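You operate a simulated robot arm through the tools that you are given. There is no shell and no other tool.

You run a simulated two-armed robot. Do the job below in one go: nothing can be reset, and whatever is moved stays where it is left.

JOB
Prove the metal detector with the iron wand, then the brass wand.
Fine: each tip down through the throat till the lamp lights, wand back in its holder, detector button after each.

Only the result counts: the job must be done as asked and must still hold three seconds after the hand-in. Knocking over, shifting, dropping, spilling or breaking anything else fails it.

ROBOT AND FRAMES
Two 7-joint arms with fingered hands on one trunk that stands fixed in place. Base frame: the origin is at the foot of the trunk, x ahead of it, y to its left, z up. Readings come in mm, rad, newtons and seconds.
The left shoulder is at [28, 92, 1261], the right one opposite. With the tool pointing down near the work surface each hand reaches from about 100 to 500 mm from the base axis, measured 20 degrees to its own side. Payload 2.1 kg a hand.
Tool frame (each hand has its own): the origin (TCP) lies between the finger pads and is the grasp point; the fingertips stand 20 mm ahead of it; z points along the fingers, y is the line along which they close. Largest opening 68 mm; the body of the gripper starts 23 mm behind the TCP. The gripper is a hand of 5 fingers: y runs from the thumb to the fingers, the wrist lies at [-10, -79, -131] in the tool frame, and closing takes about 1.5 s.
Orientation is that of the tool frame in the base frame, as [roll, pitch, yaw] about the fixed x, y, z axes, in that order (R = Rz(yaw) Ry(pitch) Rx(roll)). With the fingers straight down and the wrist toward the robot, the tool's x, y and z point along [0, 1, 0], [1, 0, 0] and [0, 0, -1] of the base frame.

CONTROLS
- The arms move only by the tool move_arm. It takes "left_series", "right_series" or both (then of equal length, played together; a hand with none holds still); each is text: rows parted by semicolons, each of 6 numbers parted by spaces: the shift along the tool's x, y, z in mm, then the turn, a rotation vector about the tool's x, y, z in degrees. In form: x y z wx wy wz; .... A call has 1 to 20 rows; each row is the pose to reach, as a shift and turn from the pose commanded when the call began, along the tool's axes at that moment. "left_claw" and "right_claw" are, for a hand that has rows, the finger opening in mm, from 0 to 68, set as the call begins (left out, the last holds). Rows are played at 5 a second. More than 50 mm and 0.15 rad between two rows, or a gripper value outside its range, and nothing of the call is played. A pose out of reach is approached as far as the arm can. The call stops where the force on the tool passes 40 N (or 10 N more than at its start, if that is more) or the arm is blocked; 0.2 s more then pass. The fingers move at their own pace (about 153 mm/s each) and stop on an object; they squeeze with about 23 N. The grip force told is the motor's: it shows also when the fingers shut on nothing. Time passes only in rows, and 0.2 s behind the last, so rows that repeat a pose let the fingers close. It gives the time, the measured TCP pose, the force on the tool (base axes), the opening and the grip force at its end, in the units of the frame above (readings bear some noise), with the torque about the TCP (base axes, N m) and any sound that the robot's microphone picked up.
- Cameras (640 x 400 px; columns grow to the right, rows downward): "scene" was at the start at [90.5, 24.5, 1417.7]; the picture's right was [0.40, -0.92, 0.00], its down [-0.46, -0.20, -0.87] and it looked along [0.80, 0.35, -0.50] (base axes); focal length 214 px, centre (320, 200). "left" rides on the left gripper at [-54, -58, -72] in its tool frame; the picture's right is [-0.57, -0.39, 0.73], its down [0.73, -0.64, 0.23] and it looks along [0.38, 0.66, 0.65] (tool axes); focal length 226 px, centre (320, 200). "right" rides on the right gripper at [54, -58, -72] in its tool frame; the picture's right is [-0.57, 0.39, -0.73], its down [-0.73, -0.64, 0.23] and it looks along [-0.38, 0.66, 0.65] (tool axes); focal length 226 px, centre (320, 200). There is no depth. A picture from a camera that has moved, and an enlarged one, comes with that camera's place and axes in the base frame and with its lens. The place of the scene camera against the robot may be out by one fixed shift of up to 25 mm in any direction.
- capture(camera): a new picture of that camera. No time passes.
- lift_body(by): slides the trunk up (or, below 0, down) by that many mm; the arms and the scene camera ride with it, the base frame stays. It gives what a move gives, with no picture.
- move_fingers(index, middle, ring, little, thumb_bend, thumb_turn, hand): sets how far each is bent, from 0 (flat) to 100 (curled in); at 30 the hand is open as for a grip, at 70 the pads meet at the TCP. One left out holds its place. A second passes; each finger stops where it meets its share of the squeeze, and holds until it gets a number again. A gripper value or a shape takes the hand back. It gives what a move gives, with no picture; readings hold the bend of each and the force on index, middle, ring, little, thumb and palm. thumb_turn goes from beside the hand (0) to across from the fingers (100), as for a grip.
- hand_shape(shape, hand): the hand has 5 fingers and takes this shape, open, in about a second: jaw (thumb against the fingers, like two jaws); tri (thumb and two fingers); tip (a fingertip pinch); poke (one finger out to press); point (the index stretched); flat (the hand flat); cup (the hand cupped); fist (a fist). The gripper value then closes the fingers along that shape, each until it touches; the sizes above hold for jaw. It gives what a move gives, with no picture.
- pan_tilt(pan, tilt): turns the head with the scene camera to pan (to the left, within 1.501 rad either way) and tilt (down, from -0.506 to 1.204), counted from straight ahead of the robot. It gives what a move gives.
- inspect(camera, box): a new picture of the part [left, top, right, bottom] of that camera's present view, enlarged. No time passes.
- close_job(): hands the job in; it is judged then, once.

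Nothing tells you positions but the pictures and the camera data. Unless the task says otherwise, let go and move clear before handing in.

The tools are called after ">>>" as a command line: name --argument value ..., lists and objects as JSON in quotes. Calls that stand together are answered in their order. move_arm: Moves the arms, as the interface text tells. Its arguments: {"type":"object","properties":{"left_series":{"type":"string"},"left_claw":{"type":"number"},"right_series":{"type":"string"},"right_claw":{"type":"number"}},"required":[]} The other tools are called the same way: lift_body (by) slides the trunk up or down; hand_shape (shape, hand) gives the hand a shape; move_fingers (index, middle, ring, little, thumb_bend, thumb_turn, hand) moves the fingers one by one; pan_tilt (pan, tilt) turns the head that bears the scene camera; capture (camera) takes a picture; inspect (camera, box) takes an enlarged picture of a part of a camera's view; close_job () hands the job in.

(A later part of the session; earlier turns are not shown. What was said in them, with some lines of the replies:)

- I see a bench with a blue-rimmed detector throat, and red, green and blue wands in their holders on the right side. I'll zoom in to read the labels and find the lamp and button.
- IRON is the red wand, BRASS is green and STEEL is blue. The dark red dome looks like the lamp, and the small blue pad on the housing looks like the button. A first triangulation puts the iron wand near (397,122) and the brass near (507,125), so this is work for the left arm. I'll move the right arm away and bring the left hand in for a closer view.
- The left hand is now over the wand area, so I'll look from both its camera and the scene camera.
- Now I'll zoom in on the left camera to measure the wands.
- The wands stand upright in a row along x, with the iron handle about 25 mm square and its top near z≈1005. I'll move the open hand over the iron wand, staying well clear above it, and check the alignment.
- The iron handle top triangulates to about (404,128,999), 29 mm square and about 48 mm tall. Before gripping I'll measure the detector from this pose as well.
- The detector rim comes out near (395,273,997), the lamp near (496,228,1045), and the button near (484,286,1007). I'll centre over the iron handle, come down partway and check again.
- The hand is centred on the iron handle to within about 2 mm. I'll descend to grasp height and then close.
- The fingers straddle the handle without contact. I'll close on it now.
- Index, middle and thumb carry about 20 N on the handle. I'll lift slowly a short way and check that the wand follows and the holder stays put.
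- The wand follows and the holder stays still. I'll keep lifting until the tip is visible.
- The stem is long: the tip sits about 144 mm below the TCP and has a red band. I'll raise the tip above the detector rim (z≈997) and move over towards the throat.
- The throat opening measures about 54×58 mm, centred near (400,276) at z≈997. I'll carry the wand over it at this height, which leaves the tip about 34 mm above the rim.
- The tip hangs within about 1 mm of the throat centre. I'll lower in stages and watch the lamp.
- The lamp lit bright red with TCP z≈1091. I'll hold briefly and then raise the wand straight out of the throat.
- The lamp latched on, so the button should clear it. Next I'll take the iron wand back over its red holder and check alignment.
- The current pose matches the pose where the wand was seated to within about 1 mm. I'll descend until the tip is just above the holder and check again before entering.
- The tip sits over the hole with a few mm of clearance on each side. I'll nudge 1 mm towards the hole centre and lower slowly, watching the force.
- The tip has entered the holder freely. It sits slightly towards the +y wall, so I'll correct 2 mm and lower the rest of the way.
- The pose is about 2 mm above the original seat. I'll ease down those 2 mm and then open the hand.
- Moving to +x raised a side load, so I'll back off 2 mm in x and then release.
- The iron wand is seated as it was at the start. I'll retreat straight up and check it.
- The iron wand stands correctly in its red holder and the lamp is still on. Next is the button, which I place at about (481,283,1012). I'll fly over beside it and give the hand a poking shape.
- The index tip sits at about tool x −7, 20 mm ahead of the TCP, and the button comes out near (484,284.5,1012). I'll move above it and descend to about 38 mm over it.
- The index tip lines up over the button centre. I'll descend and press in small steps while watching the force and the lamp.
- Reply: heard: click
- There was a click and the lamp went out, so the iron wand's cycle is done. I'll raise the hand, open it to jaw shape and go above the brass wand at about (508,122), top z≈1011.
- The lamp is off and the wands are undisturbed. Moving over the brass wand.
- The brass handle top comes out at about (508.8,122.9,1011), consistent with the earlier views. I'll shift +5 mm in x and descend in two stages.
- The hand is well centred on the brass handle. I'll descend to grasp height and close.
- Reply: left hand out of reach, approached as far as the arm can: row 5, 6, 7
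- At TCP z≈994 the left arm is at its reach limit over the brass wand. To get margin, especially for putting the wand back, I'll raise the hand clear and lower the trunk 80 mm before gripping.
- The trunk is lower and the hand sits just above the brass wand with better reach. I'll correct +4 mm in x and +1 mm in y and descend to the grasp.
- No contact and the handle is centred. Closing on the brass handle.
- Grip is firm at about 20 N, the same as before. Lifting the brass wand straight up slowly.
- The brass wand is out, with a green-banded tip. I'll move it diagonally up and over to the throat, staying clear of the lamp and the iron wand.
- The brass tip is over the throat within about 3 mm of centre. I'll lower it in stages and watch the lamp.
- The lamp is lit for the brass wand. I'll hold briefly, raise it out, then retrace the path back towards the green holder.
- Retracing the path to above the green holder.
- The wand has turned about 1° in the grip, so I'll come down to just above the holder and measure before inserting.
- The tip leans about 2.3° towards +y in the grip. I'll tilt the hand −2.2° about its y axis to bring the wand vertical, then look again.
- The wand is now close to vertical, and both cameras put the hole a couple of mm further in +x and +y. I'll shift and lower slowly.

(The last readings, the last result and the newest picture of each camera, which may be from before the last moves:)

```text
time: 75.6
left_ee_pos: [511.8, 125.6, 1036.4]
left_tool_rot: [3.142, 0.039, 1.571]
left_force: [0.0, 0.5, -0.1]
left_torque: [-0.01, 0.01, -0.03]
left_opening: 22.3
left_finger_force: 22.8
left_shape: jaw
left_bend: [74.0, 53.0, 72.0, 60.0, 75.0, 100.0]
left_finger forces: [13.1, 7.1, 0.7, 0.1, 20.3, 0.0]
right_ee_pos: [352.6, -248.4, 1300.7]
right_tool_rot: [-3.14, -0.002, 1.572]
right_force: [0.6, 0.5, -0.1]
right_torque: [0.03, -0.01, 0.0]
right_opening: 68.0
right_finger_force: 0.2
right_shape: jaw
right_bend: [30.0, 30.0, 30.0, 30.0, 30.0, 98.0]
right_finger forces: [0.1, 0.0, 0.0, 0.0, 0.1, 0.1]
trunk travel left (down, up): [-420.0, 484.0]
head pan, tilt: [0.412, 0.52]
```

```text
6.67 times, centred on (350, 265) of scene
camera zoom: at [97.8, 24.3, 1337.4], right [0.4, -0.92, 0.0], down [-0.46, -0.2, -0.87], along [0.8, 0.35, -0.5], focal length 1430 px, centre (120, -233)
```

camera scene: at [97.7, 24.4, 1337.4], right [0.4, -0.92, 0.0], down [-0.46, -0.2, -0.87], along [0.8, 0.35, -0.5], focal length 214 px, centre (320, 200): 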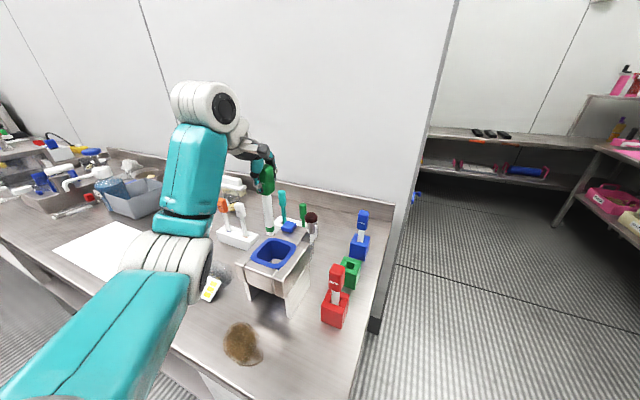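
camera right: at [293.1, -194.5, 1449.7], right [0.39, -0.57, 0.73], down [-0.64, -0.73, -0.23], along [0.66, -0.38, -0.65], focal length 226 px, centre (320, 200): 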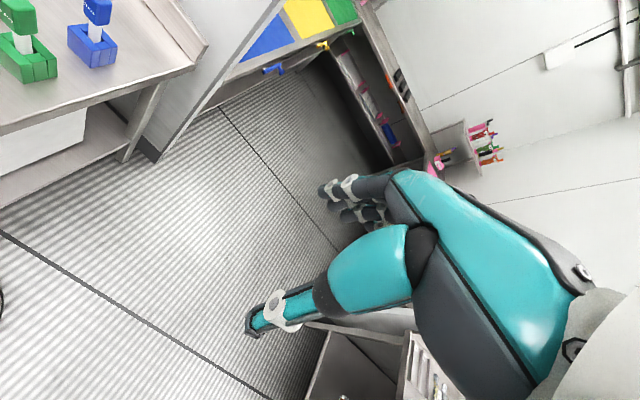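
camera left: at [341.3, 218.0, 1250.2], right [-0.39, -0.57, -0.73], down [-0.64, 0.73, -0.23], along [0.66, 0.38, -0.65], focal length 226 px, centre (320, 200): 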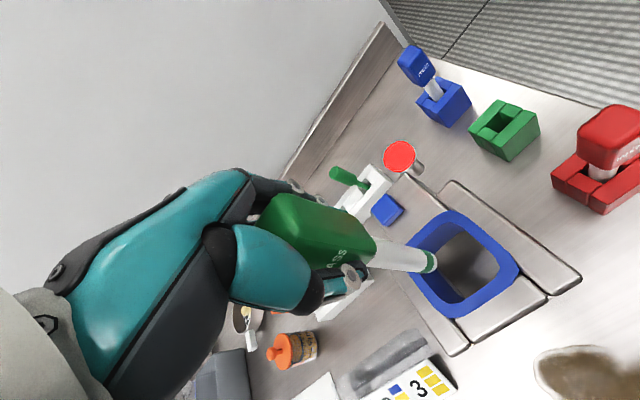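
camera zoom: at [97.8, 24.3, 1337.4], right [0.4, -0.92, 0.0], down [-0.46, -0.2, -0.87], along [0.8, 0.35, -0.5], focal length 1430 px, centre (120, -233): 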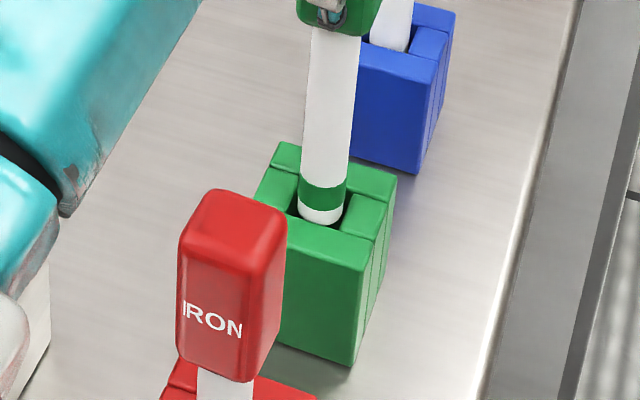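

Both views put the tip at or just inside the hole mouth, within about 1 mm. I'll nudge 1 mm in x and y and continue down.

>>> move_arm --left_series "1 1 0 0 0 0; 1.1 1 3 0 0 0; 1.2 1 6 0 0 0; 1.4 1 9 0 0 0; 1.5 1 12 0 0 0; 1.5 1 12 0 0 0"

>>> inspect --camera "left" --box '[380, 180, 500, 300]'

>>> inspect --camera "scene" --box '[320, 235, 380, 295]'

```text
time: 77.0
left_ee_pos: [512.5, 125.4, 1024.4]
left_tool_rot: [-3.141, 0.04, 1.572]
left_force: [1.0, 0.8, -0.4]
left_torque: [0.0, -0.04, 0.03]
left_opening: 22.3
left_finger_force: 23.5
left_shape: jaw
left_bend: [74.0, 53.0, 72.0, 60.0, 75.0, 100.0]
left_finger forces: [13.0, 7.1, 0.6, 0.0, 20.3, 0.1]
right_ee_pos: [352.3, -247.8, 1300.9]
right_tool_rot: [-3.139, 0.001, 1.572]
right_force: [0.5, 0.0, 0.2]
right_torque: [0.01, -0.01, -0.02]
right_opening: 67.8
right_finger_force: 0.0
right_shape: jaw
right_bend: [30.0, 30.0, 30.0, 30.0, 30.0, 98.0]
right_finger forces: [0.0, 0.0, 0.0, 0.0, 0.0, 0.0]
trunk travel left (down, up): [-420.0, 484.0]
head pan, tilt: [0.412, 0.52]
```

```text
3.33 times, centred on (440, 240) of left
camera zoom: at [454.1, 72.6, 1098.5], right [-0.39, -0.59, -0.71], down [-0.64, 0.72, -0.26], along [0.66, 0.35, -0.66], focal length 754 px, centre (-80, 67)
```

zoom: 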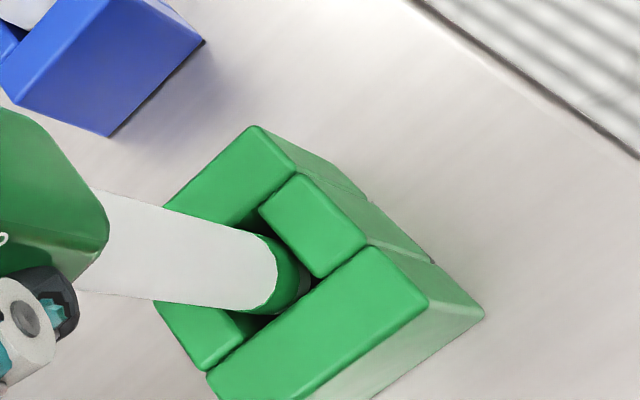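

```text
6.67 times, centred on (350, 265) of scene
camera zoom: at [97.8, 24.3, 1337.4], right [0.4, -0.92, 0.0], down [-0.46, -0.2, -0.87], along [0.8, 0.35, -0.5], focal length 1430 px, centre (120, -233)
```

zoom: 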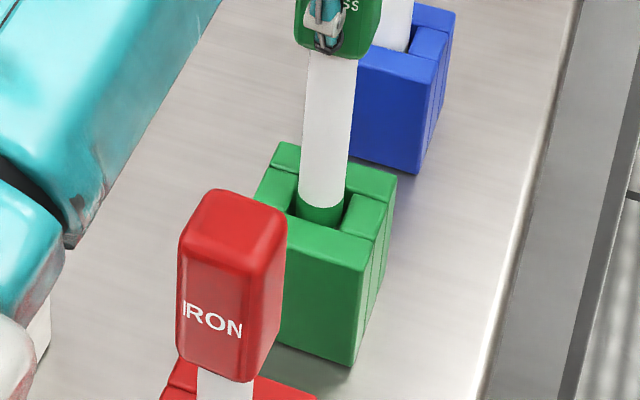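

The tip is inside the holder with no contact force. I'll lower the rest, adding 1 mm in +x away from the near wall.

>>> move_arm --left_series "0 1 0 0 0 0; 0.2 1 6 0 0 0; 0.5 1 12 0 0 0; 0.7 1 18 0 0 0; 0.9 1 23 0 0 0; 1.1 1 28 0 0 0; 1.2 1 32 0 0 0; 1.2 1 32 0 0 0"

>>> inspect --camera "left" --box '[280, 150, 480, 350]'

>>> inspect --camera "scene" --box '[320, 235, 380, 295]'

```text
time: 78.8
left_ee_pos: [512.6, 127.4, 990.7]
left_tool_rot: [3.141, 0.038, 1.574]
left_force: [-0.8, -0.1, -0.3]
left_torque: [0.01, 0.04, -0.01]
left_opening: 22.2
left_finger_force: 22.9
left_shape: jaw
left_bend: [74.0, 53.0, 72.0, 60.0, 75.0, 100.0]
left_finger forces: [12.9, 7.0, 0.6, 0.1, 20.6, 0.1]
right_ee_pos: [352.5, -248.3, 1300.1]
right_tool_rot: [-3.139, 0.001, 1.572]
right_force: [-0.5, 0.6, 0.0]
right_torque: [0.01, 0.0, -0.02]
right_opening: 67.6
right_finger_force: 0.0
right_shape: jaw
right_bend: [30.0, 30.0, 30.0, 30.0, 30.0, 98.0]
right_finger forces: [0.0, 0.1, 0.1, 0.0, 0.1, 0.0]
trunk travel left (down, up): [-420.0, 484.0]
head pan, tilt: [0.412, 0.52]
```

```text
2.00 times, centred on (380, 250) of left
camera zoom: at [455.7, 73.8, 1064.6], right [-0.39, -0.59, -0.71], down [-0.64, 0.72, -0.26], along [0.66, 0.35, -0.66], focal length 452 px, centre (200, 100)
```

zoom: 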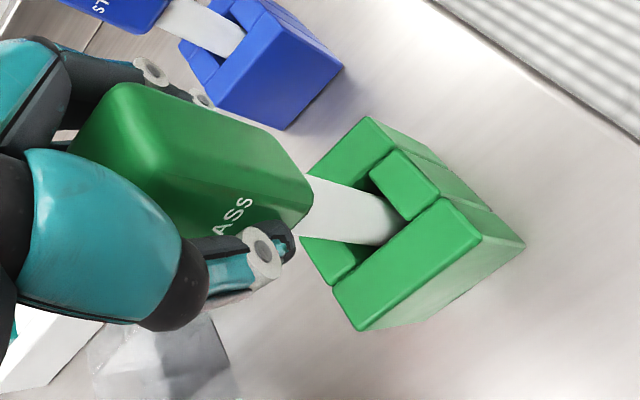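

```text
6.67 times, centred on (350, 265) of scene
camera zoom: at [97.7, 24.3, 1337.4], right [0.4, -0.92, 0.0], down [-0.46, -0.2, -0.87], along [0.8, 0.35, -0.5], focal length 1430 px, centre (120, -233)
```

zoom: 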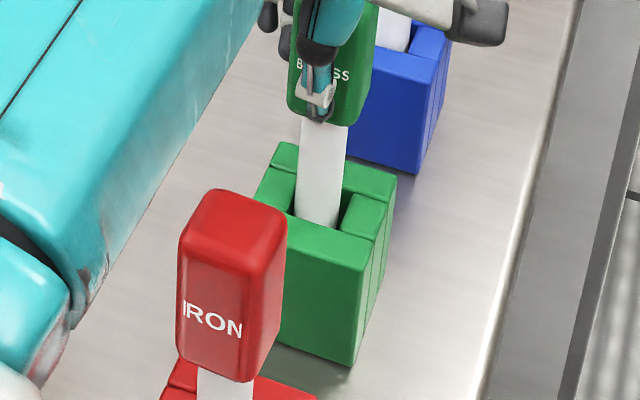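

About 2–3 mm remain to the seat. I'll ease down those last mm with a 1 mm shift in −y.

>>> move_arm --left_series "-1 0 0 0 0 0; -1 0 1 0 0 0; -1 0 2 0 0 0; -1 0 2.5 0 0 0; -1 0 2.5 0 0 0"

>>> inspect --camera "scene" --box '[320, 235, 380, 295]'

```text
time: 80.0
left_ee_pos: [514.0, 126.3, 989.2]
left_tool_rot: [3.141, 0.039, 1.572]
left_force: [-0.5, -0.2, -0.7]
left_torque: [-0.02, 0.02, 0.03]
left_opening: 22.4
left_finger_force: 23.4
left_shape: jaw
left_bend: [74.0, 53.0, 72.0, 60.0, 75.0, 100.0]
left_finger forces: [12.9, 7.2, 0.6, 0.0, 20.5, 0.0]
right_ee_pos: [353.3, -248.3, 1299.5]
right_tool_rot: [-3.14, 0.0, 1.572]
right_force: [0.1, -0.2, 1.2]
right_torque: [0.01, -0.02, 0.0]
right_opening: 67.9
right_finger_force: 0.2
right_shape: jaw
right_bend: [30.0, 30.0, 30.0, 30.0, 30.0, 98.0]
right_finger forces: [0.1, 0.0, 0.0, 0.0, 0.1, 0.0]
trunk travel left (down, up): [-420.0, 484.0]
head pan, tilt: [0.412, 0.52]
```

```text
6.67 times, centred on (350, 265) of scene
camera zoom: at [97.8, 24.3, 1337.4], right [0.4, -0.92, 0.0], down [-0.46, -0.2, -0.87], along [0.8, 0.35, -0.5], focal length 1430 px, centre (120, -233)
```

zoom: 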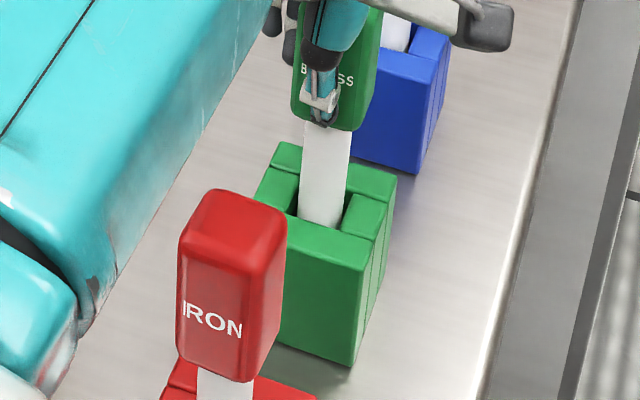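

>>> move_arm --left_series "0 0 1 0 0 0; 0 0 2 0 0 0; 0 0 2 0 0 0"

```text
time: 80.8
left_ee_pos: [514.6, 125.0, 987.6]
left_tool_rot: [3.141, 0.038, 1.573]
left_force: [1.4, 0.0, 0.4]
left_torque: [0.0, -0.01, 0.01]
left_opening: 22.6
left_finger_force: 22.9
left_shape: jaw
left_bend: [74.0, 53.0, 72.0, 60.0, 75.0, 100.0]
left_finger forces: [13.1, 7.1, 0.7, 0.0, 20.5, 0.1]
right_ee_pos: [352.7, -247.7, 1300.1]
right_tool_rot: [-3.14, 0.0, 1.571]
right_force: [0.6, 0.1, 0.0]
right_torque: [0.01, 0.0, 0.02]
right_opening: 67.9
right_finger_force: 0.2
right_shape: jaw
right_bend: [30.0, 30.0, 30.0, 30.0, 30.0, 98.0]
right_finger forces: [0.0, 0.1, 0.1, 0.1, 0.0, 0.0]
trunk travel left (down, up): [-420.0, 484.0]
head pan, tilt: [0.412, 0.52]
```

>>> move_arm --left_series "0 0 1 0 0 0; 0 0 1.5 0 0 0; 0 0 1.5 0 0 0"

>>> inspect --camera "left" --box '[280, 150, 480, 350]'

```text
time: 81.6
left_ee_pos: [513.0, 126.0, 986.1]
left_tool_rot: [3.139, 0.038, 1.574]
left_force: [-0.6, 0.2, 7.6]
left_torque: [0.03, 0.04, -0.01]
left_opening: 22.7
left_finger_force: 23.1
left_shape: jaw
left_bend: [74.0, 53.0, 72.0, 60.0, 75.0, 100.0]
left_finger forces: [13.4, 7.3, 0.7, 0.1, 21.5, 0.1]
right_ee_pos: [352.5, -248.6, 1299.5]
right_tool_rot: [3.141, 0.0, 1.575]
right_force: [-0.3, 0.4, -0.3]
right_torque: [0.01, 0.01, 0.01]
right_opening: 67.8
right_finger_force: 0.0
right_shape: jaw
right_bend: [30.0, 30.0, 30.0, 30.0, 30.0, 98.0]
right_finger forces: [0.0, 0.0, 0.0, 0.0, 0.1, 0.0]
trunk travel left (down, up): [-420.0, 484.0]
head pan, tilt: [0.412, 0.52]
```

```text
2.00 times, centred on (380, 250) of left
camera zoom: at [455.0, 72.5, 1060.6], right [-0.39, -0.59, -0.71], down [-0.64, 0.72, -0.26], along [0.66, 0.35, -0.66], focal length 452 px, centre (200, 100)
```

zoom: 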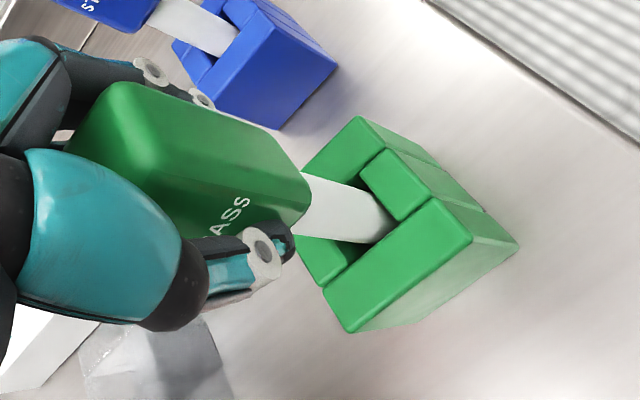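

The wand has touched the holder floor with 7.6 N upward. I'll back off 1 mm and open the hand.

>>> move_arm --left_series "0 0 -1 0 0 0; 0 0 -1 0 0 0"

>>> move_arm --left_series "0 0 0 0 0 0; 0 0 0 0 0 0; 0 0 0 0 0 0; 0 0 0 0 0 0; 0 0 0 0 0 0; 0 0 0 0 0 0; 0 0 0 0 0 0; 0 0 0 0 0 0" --left_claw 68

>>> inspect --camera "left" --box '[280, 150, 480, 350]'

>>> inspect --camera "scene" --box '[320, 235, 380, 295]'

```text
time: 82.2
left_ee_pos: [513.2, 126.4, 987.4]
left_tool_rot: [-3.139, 0.039, 1.572]
left_force: [1.0, 0.3, 1.5]
left_torque: [0.0, -0.03, -0.01]
left_opening: 22.4
left_finger_force: 23.2
left_shape: jaw
left_bend: [74.0, 53.0, 72.0, 60.0, 75.0, 100.0]
left_finger forces: [13.4, 7.3, 0.7, 0.0, 21.0, 0.0]
right_ee_pos: [351.3, -248.6, 1299.1]
right_tool_rot: [-3.141, 0.0, 1.572]
right_force: [0.2, -0.4, -0.1]
right_torque: [-0.03, 0.0, -0.03]
right_opening: 67.5
right_finger_force: 0.1
right_shape: jaw
right_bend: [30.0, 30.0, 30.0, 30.0, 30.0, 98.0]
right_finger forces: [0.0, 0.0, 0.1, 0.0, 0.0, 0.0]
trunk travel left (down, up): [-420.0, 484.0]
head pan, tilt: [0.412, 0.52]
```

```text
time: 84.0
left_ee_pos: [513.0, 126.8, 986.5]
left_tool_rot: [3.141, 0.038, 1.571]
left_force: [-0.2, -0.1, -0.5]
left_torque: [-0.04, 0.02, 0.01]
left_opening: 67.8
left_finger_force: 0.1
left_shape: jaw
left_bend: [30.0, 30.0, 30.0, 30.0, 30.0, 98.0]
left_finger forces: [0.0, 0.0, 0.1, 0.0, 0.0, 0.0]
right_ee_pos: [352.6, -248.3, 1299.3]
right_tool_rot: [-3.14, -0.001, 1.574]
right_force: [0.2, 0.3, -0.8]
right_torque: [0.04, 0.0, -0.02]
right_opening: 67.9
right_finger_force: 0.0
right_shape: jaw
right_bend: [30.0, 30.0, 30.0, 30.0, 30.0, 98.0]
right_finger forces: [0.0, 0.0, 0.0, 0.1, 0.1, 0.0]
trunk travel left (down, up): [-420.0, 484.0]
head pan, tilt: [0.412, 0.52]
```

```text
2.00 times, centred on (380, 250) of left
camera zoom: at [455.0, 73.5, 1061.4], right [-0.39, -0.59, -0.71], down [-0.64, 0.72, -0.26], along [0.66, 0.35, -0.66], focal length 452 px, centre (200, 100)
```

zoom: 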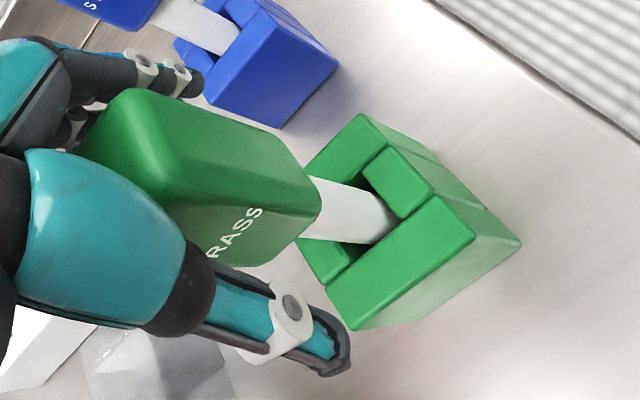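

```text
6.67 times, centred on (350, 265) of scene
camera zoom: at [97.7, 24.3, 1337.4], right [0.4, -0.92, 0.0], down [-0.46, -0.2, -0.87], along [0.8, 0.35, -0.5], focal length 1430 px, centre (120, -233)
```

zoom: 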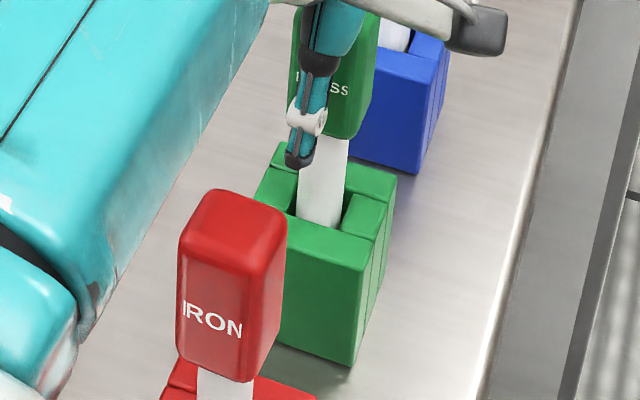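

Released and free. I'll retreat straight up, compensating for the slight hand tilt, and level the hand once clear.

>>> move_arm --left_series "-0.4 0 -10 0 0 0; -0.8 0 -20 0 0 0; -1.3 0 -35 0 0 0; -2 0 -50 0 0 0; -2.7 0 -70 0 0 0; -3.5 0 -90 0 0 0; -4.2 0 -110 0 0 0; -4.6 -5 -120 0 2.2 0; -4.6 -5 -120 0 2.2 0" --left_claw 68

>>> capture --camera "left"

>>> inspect --camera "scene" --box '[280, 190, 400, 340]'

```text
time: 86.0
left_ee_pos: [508.6, 126.9, 1108.0]
left_tool_rot: [3.141, 0.0, 1.571]
left_force: [0.4, -0.4, -0.3]
left_torque: [0.0, -0.04, 0.0]
left_opening: 67.7
left_finger_force: 0.0
left_shape: jaw
left_bend: [30.0, 30.0, 30.0, 30.0, 30.0, 98.0]
left_finger forces: [0.1, 0.0, 0.0, 0.0, 0.2, 0.0]
right_ee_pos: [352.9, -248.6, 1300.5]
right_tool_rot: [-3.141, -0.001, 1.572]
right_force: [-0.1, -0.2, -0.9]
right_torque: [-0.01, 0.02, 0.02]
right_opening: 67.7
right_finger_force: 0.1
right_shape: jaw
right_bend: [30.0, 30.0, 30.0, 30.0, 30.0, 98.0]
right_finger forces: [0.1, 0.0, 0.1, 0.2, 0.1, 0.0]
trunk travel left (down, up): [-420.0, 484.0]
head pan, tilt: [0.412, 0.52]
```

```text
taken
camera left: at [450.2, 70.6, 1179.8], right [-0.39, -0.57, -0.73], down [-0.64, 0.73, -0.23], along [0.66, 0.38, -0.65], focal length 226 px, centre (320, 200)
```

left: 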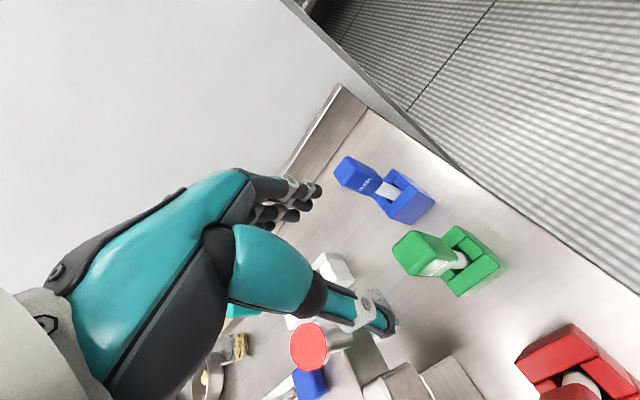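

```text
2.67 times, centred on (340, 265) of scene
camera zoom: at [97.7, 24.2, 1337.4], right [0.4, -0.92, 0.0], down [-0.46, -0.2, -0.87], along [0.8, 0.35, -0.5], focal length 572 px, centre (267, 27)
```

zoom: 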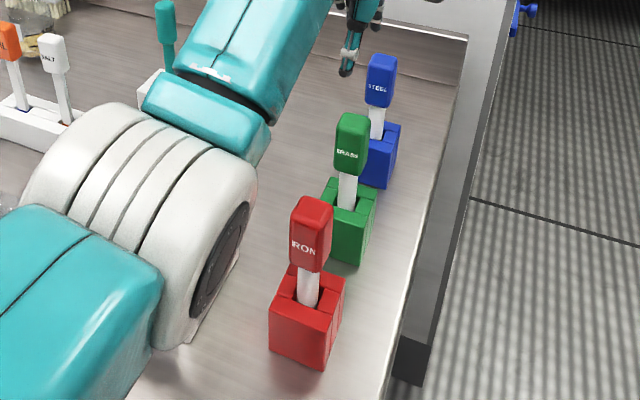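

The brass wand is back in its holder and the lamp is still latched on. I'll raise the trunk back to its first height, since that configuration pressed the button, and then move to the button.

>>> lift_body --by 80

>>> move_arm --left_series "10 -3 0 0 0 0; 30 -6 0 0 0 0; 52 -9 0 0 0 0; 74 -12 0 0 0 0; 96 -15 0 0 0 0; 118 -18 0 0 0 0; 140 -21 0 0 0 0; 155 -23 0 0 0 0; 163 -24 0 0 0 0; 163 -24 0 0 0 0; 163 -24 0 0 0 0"

>>> hand_shape --hand "left" --shape "poke"

>>> capture --camera "left"

>>> inspect --camera "scene" --box '[230, 180, 390, 350]'

```text
time: 87.1
left_ee_pos: [508.3, 124.2, 1186.2]
left_tool_rot: [-3.141, 0.0, 1.573]
left_force: [0.4, -0.1, -0.9]
left_torque: [-0.01, -0.02, -0.01]
left_opening: 67.6
left_finger_force: 0.1
left_shape: jaw
left_bend: [30.0, 30.0, 30.0, 30.0, 30.0, 98.0]
left_finger forces: [0.0, 0.1, 0.1, 0.0, 0.0, 0.0]
right_ee_pos: [352.8, -250.0, 1379.5]
right_tool_rot: [-3.14, 0.001, 1.572]
right_force: [-0.1, 0.3, 0.3]
right_torque: [-0.02, -0.01, -0.01]
right_opening: 67.7
right_finger_force: 0.0
right_shape: jaw
right_bend: [30.0, 30.0, 30.0, 30.0, 30.0, 98.0]
right_finger forces: [0.0, 0.0, 0.0, 0.0, 0.0, 0.1]
trunk travel left (down, up): [-500.0, 404.0]
head pan, tilt: [0.412, 0.52]
```

```text
time: 89.5
left_ee_pos: [484.7, 289.7, 1186.2]
left_tool_rot: [3.141, -0.001, 1.572]
left_force: [-0.8, -0.7, 0.7]
left_torque: [-0.02, -0.03, 0.02]
left_opening: 67.6
left_finger_force: 0.0
left_shape: jaw
left_bend: [30.0, 30.0, 30.0, 30.0, 30.0, 98.0]
left_finger forces: [0.0, 0.1, 0.0, 0.0, 0.0, 0.1]
right_ee_pos: [353.1, -249.7, 1379.8]
right_tool_rot: [-3.141, -0.001, 1.572]
right_force: [0.5, -0.5, -0.4]
right_torque: [0.01, -0.05, 0.0]
right_opening: 67.9
right_finger_force: 0.0
right_shape: jaw
right_bend: [30.0, 30.0, 30.0, 30.0, 30.0, 98.0]
right_finger forces: [0.0, 0.0, 0.0, 0.0, 0.1, 0.1]
trunk travel left (down, up): [-500.0, 404.0]
head pan, tilt: [0.412, 0.52]
```

```text
time: 90.4
left_ee_pos: [483.5, 289.6, 1186.0]
left_tool_rot: [-3.14, 0.0, 1.575]
left_force: [-0.9, -0.3, 0.2]
left_torque: [-0.01, -0.02, 0.02]
left_opening: 0.0
left_finger_force: 0.0
left_shape: poke
left_bend: [70.0, 70.0, 99.0, 99.0, 100.0, 100.0]
left_finger forces: [0.0, 0.0, 0.0, 0.0, 0.1, 0.1]
right_ee_pos: [352.6, -248.2, 1380.5]
right_tool_rot: [-3.139, -0.001, 1.573]
right_force: [0.6, 0.0, 0.4]
right_torque: [0.02, 0.0, 0.02]
right_opening: 67.7
right_finger_force: 0.1
right_shape: jaw
right_bend: [30.0, 30.0, 30.0, 30.0, 30.0, 98.0]
right_finger forces: [0.0, 0.0, 0.0, 0.0, 0.1, 0.0]
trunk travel left (down, up): [-500.0, 404.0]
head pan, tilt: [0.412, 0.52]
```

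```text
taken
camera left: at [426.8, 233.1, 1258.2], right [-0.39, -0.57, -0.73], down [-0.64, 0.73, -0.23], along [0.66, 0.38, -0.65], focal length 226 px, centre (320, 200)
```

left: 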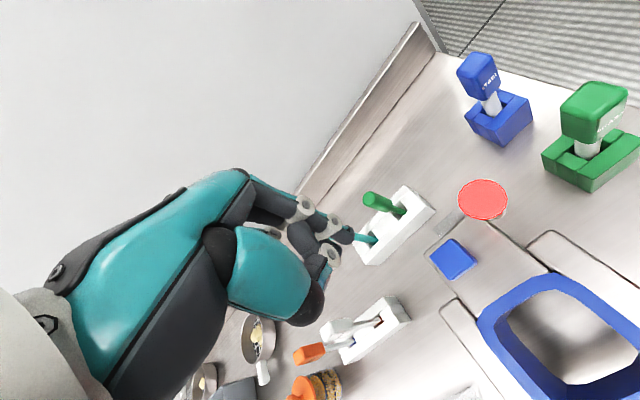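

```text
2.35 times, centred on (310, 265) of scene
camera zoom: at [90.6, 24.3, 1417.7], right [0.4, -0.92, 0.0], down [-0.46, -0.2, -0.87], along [0.8, 0.35, -0.5], focal length 505 px, centre (344, 47)
```

zoom: 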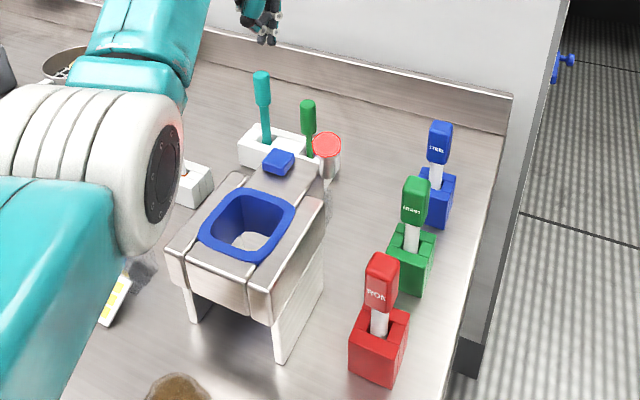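

The hand is lined up above the button as before. Descending to just above it.

>>> move_arm --left_series "0 0 20 0 0 0; 0 0 42 0 0 0; 0 0 64 0 0 0; 0 0 86 0 0 0; 0 0 104 0 0 0; 0 0 118 0 0 0; 0 0 130 0 0 0; 0 0 140 0 0 0; 0 0 146 0 0 0; 0 0 146 0 0 0"

>>> inspect --camera "left" --box '[280, 140, 460, 300]'

>>> inspect --camera "scene" --box '[230, 180, 370, 300]'

```text
time: 92.6
left_ee_pos: [484.1, 287.3, 1040.9]
left_tool_rot: [3.141, -0.001, 1.575]
left_force: [0.1, -0.2, 0.7]
left_torque: [0.03, -0.01, 0.04]
left_opening: 0.0
left_finger_force: 0.1
left_shape: poke
left_bend: [70.0, 70.0, 99.0, 99.0, 100.0, 100.0]
left_finger forces: [0.1, 0.0, 0.0, 0.0, 0.0, 0.1]
right_ee_pos: [352.9, -248.5, 1380.0]
right_tool_rot: [-3.139, -0.001, 1.572]
right_force: [0.4, 0.2, -1.0]
right_torque: [0.0, 0.01, 0.02]
right_opening: 67.6
right_finger_force: 0.0
right_shape: jaw
right_bend: [30.0, 30.0, 30.0, 30.0, 30.0, 98.0]
right_finger forces: [0.1, 0.1, 0.0, 0.1, 0.1, 0.0]
trunk travel left (down, up): [-500.0, 404.0]
head pan, tilt: [0.412, 0.52]
```

```text
2.50 times, centred on (370, 220) of left
camera zoom: at [426.4, 232.1, 1112.3], right [-0.39, -0.57, -0.73], down [-0.64, 0.73, -0.23], along [0.66, 0.38, -0.65], focal length 565 px, centre (195, 150)
```

zoom: 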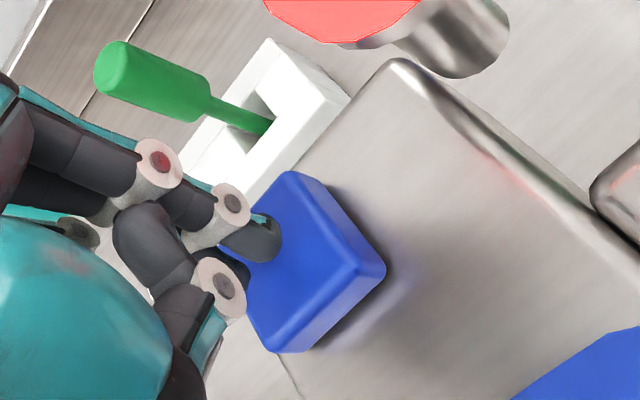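

```text
3.33 times, centred on (300, 240) of scene
camera zoom: at [90.5, 24.3, 1417.7], right [0.4, -0.92, 0.0], down [-0.46, -0.2, -0.87], along [0.8, 0.35, -0.5], focal length 715 px, centre (387, 67)
```

zoom: 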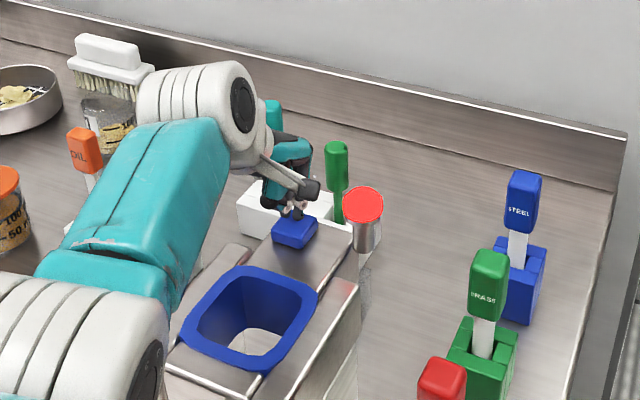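

The fingertip is a few mm above the button. Pressing gently.

>>> move_arm --left_series "1 0 3 0 0 0; 1 0 5 0 0 0; 1 0 7 0 0 0; 1 0 8 0 0 0; 1 0 9 0 0 0; 1 0 9 0 0 0"

>>> inspect --camera "scene" --box '[230, 180, 370, 300]'

```text
time: 94.0
left_ee_pos: [484.2, 288.5, 1030.3]
left_tool_rot: [-3.141, 0.001, 1.572]
left_force: [-0.2, -0.6, 1.6]
left_torque: [0.03, 0.03, 0.01]
left_opening: 0.0
left_finger_force: 0.0
left_shape: poke
left_bend: [70.0, 70.0, 99.0, 99.0, 100.0, 100.0]
left_finger forces: [0.1, 1.6, 0.1, 0.1, 0.1, 0.1]
right_ee_pos: [352.5, -248.9, 1379.9]
right_tool_rot: [-3.14, -0.001, 1.572]
right_force: [0.5, -0.4, 0.4]
right_torque: [-0.03, 0.0, -0.03]
right_opening: 67.6
right_finger_force: 0.0
right_shape: jaw
right_bend: [30.0, 30.0, 30.0, 30.0, 30.0, 98.0]
right_finger forces: [0.1, 0.0, 0.0, 0.0, 0.1, 0.0]
trunk travel left (down, up): [-500.0, 404.0]
head pan, tilt: [0.412, 0.52]
heard: click
```

```text
3.33 times, centred on (300, 240) of scene
camera zoom: at [90.3, 24.3, 1417.8], right [0.4, -0.92, 0.0], down [-0.45, -0.2, -0.87], along [0.8, 0.35, -0.5], focal length 715 px, centre (387, 67)
```

zoom: 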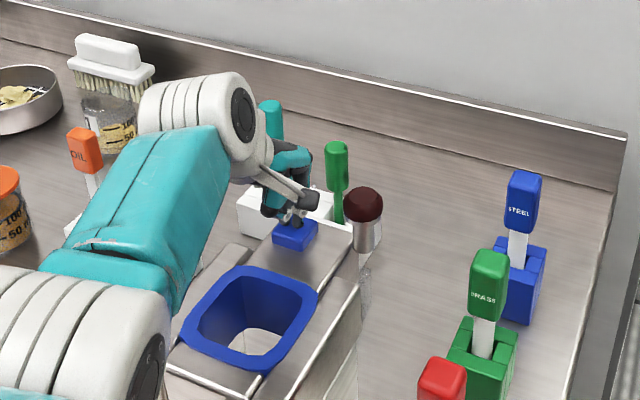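

There was a click and the lamp went out for the brass wand too. I'll raise the hand well clear and do a final check of the whole bench.

>>> move_arm --left_series "0 0 -5 0 0 0; 0 0 -15 0 0 0; 0 0 -35 0 0 0; 0 0 -60 0 0 0; 0 0 -90 0 0 0; 0 0 -120 0 0 0; 0 0 -155 0 0 0; 0 -30 -175 0 0 0; 10 -65 -195 0 0 0; 15 -100 -210 0 0 0; 20 -130 -225 0 0 0; 20 -130 -225 0 0 0"

>>> capture --camera "scene"

>>> inspect --camera "scene" --box '[220, 190, 400, 350]'

>>> capture --camera "left"

>>> inspect --camera "left" --box '[340, 60, 600, 300]'

```text
time: 96.6
left_ee_pos: [357.8, 308.4, 1254.2]
left_tool_rot: [-3.141, 0.001, 1.573]
left_force: [-0.2, 0.1, 0.9]
left_torque: [-0.02, -0.01, 0.0]
left_opening: 0.0
left_finger_force: 0.2
left_shape: poke
left_bend: [70.0, 70.0, 99.0, 99.0, 100.0, 100.0]
left_finger forces: [0.1, 0.0, 0.0, 0.0, 0.1, 0.1]
right_ee_pos: [352.7, -248.7, 1379.2]
right_tool_rot: [-3.141, 0.0, 1.574]
right_force: [0.2, 0.2, -0.4]
right_torque: [-0.01, 0.0, 0.02]
right_opening: 67.4
right_finger_force: 0.1
right_shape: jaw
right_bend: [30.0, 30.0, 30.0, 30.0, 30.0, 98.0]
right_finger forces: [0.0, 0.0, 0.0, 0.1, 0.0, 0.0]
trunk travel left (down, up): [-500.0, 404.0]
head pan, tilt: [0.412, 0.52]
```

```text
taken
camera scene: at [90.5, 24.4, 1417.7], right [0.4, -0.92, 0.0], down [-0.46, -0.2, -0.87], along [0.8, 0.35, -0.5], focal length 214 px, centre (320, 200)
```

scene: 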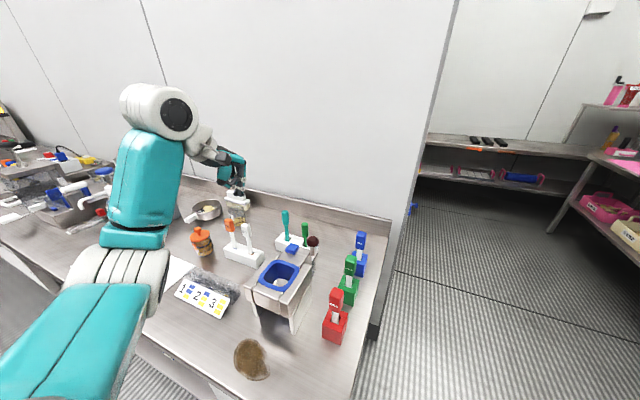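

```text
2.50 times, centred on (310, 270) of scene
camera zoom: at [90.5, 24.4, 1417.7], right [0.4, -0.92, 0.0], down [-0.46, -0.2, -0.87], along [0.8, 0.35, -0.5], focal length 536 px, centre (345, 25)
```

zoom: 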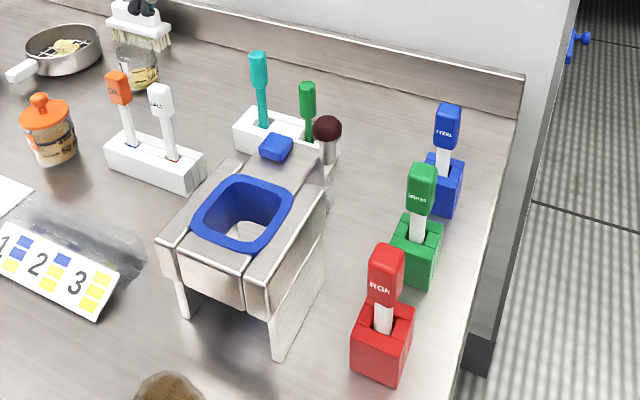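

```text
taken
camera left: at [299.0, 252.0, 1326.4], right [-0.39, -0.57, -0.73], down [-0.64, 0.73, -0.23], along [0.66, 0.38, -0.65], focal length 226 px, centre (320, 200)
```

left: 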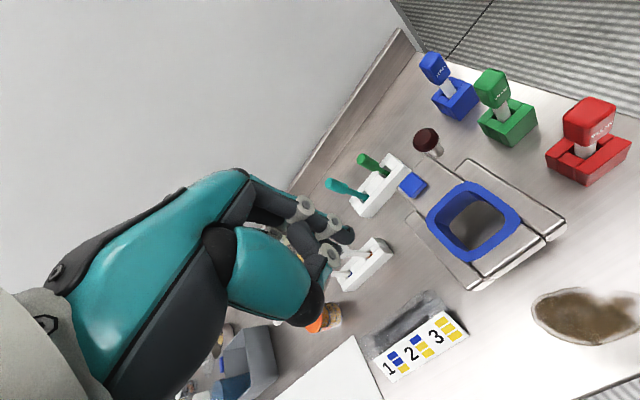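

```text
1.67 times, centred on (470, 180) of left
camera zoom: at [299.0, 252.0, 1326.4], right [-0.39, -0.57, -0.73], down [-0.64, 0.73, -0.23], along [0.66, 0.38, -0.65], focal length 377 px, centre (70, 233)
```

zoom: 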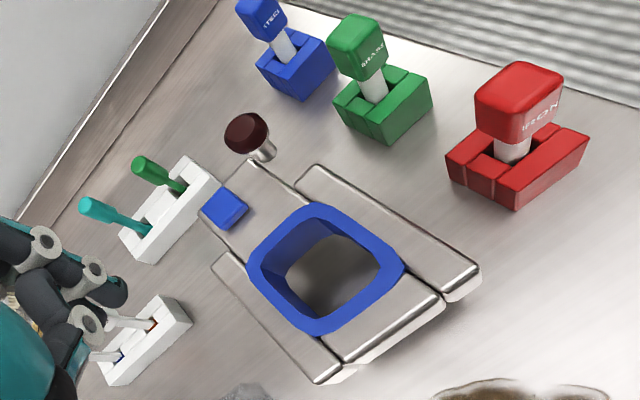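

Both wands are back in their own holders, the lamp is off after the second button press, and nothing else on the bench has moved. The hand is empty and clear, so I'm handing the job in.

>>> close_job

```text
The job is handed in.
```

I tested the detector with the iron wand and then the brass wand, and handed the job in. No verdict came back with the hand-in.

- **Iron wand:** The lamp lit with its tip in the throat. I put the wand back in the red holder and pressed the detector button. It clicked and the lamp went out.
- **Brass wand:** The lamp lit again with its tip in the throat. The wand turned about 2° in the grip on the way back, so I tilted the hand to straighten it. It then went into the green holder freely, and I pressed the button. It clicked again and the lamp went out.

In the last pictures both wands stand in their own holders and the lamp is off. Nothing else on the bench appears to have moved, and the left hand is empty and clear.
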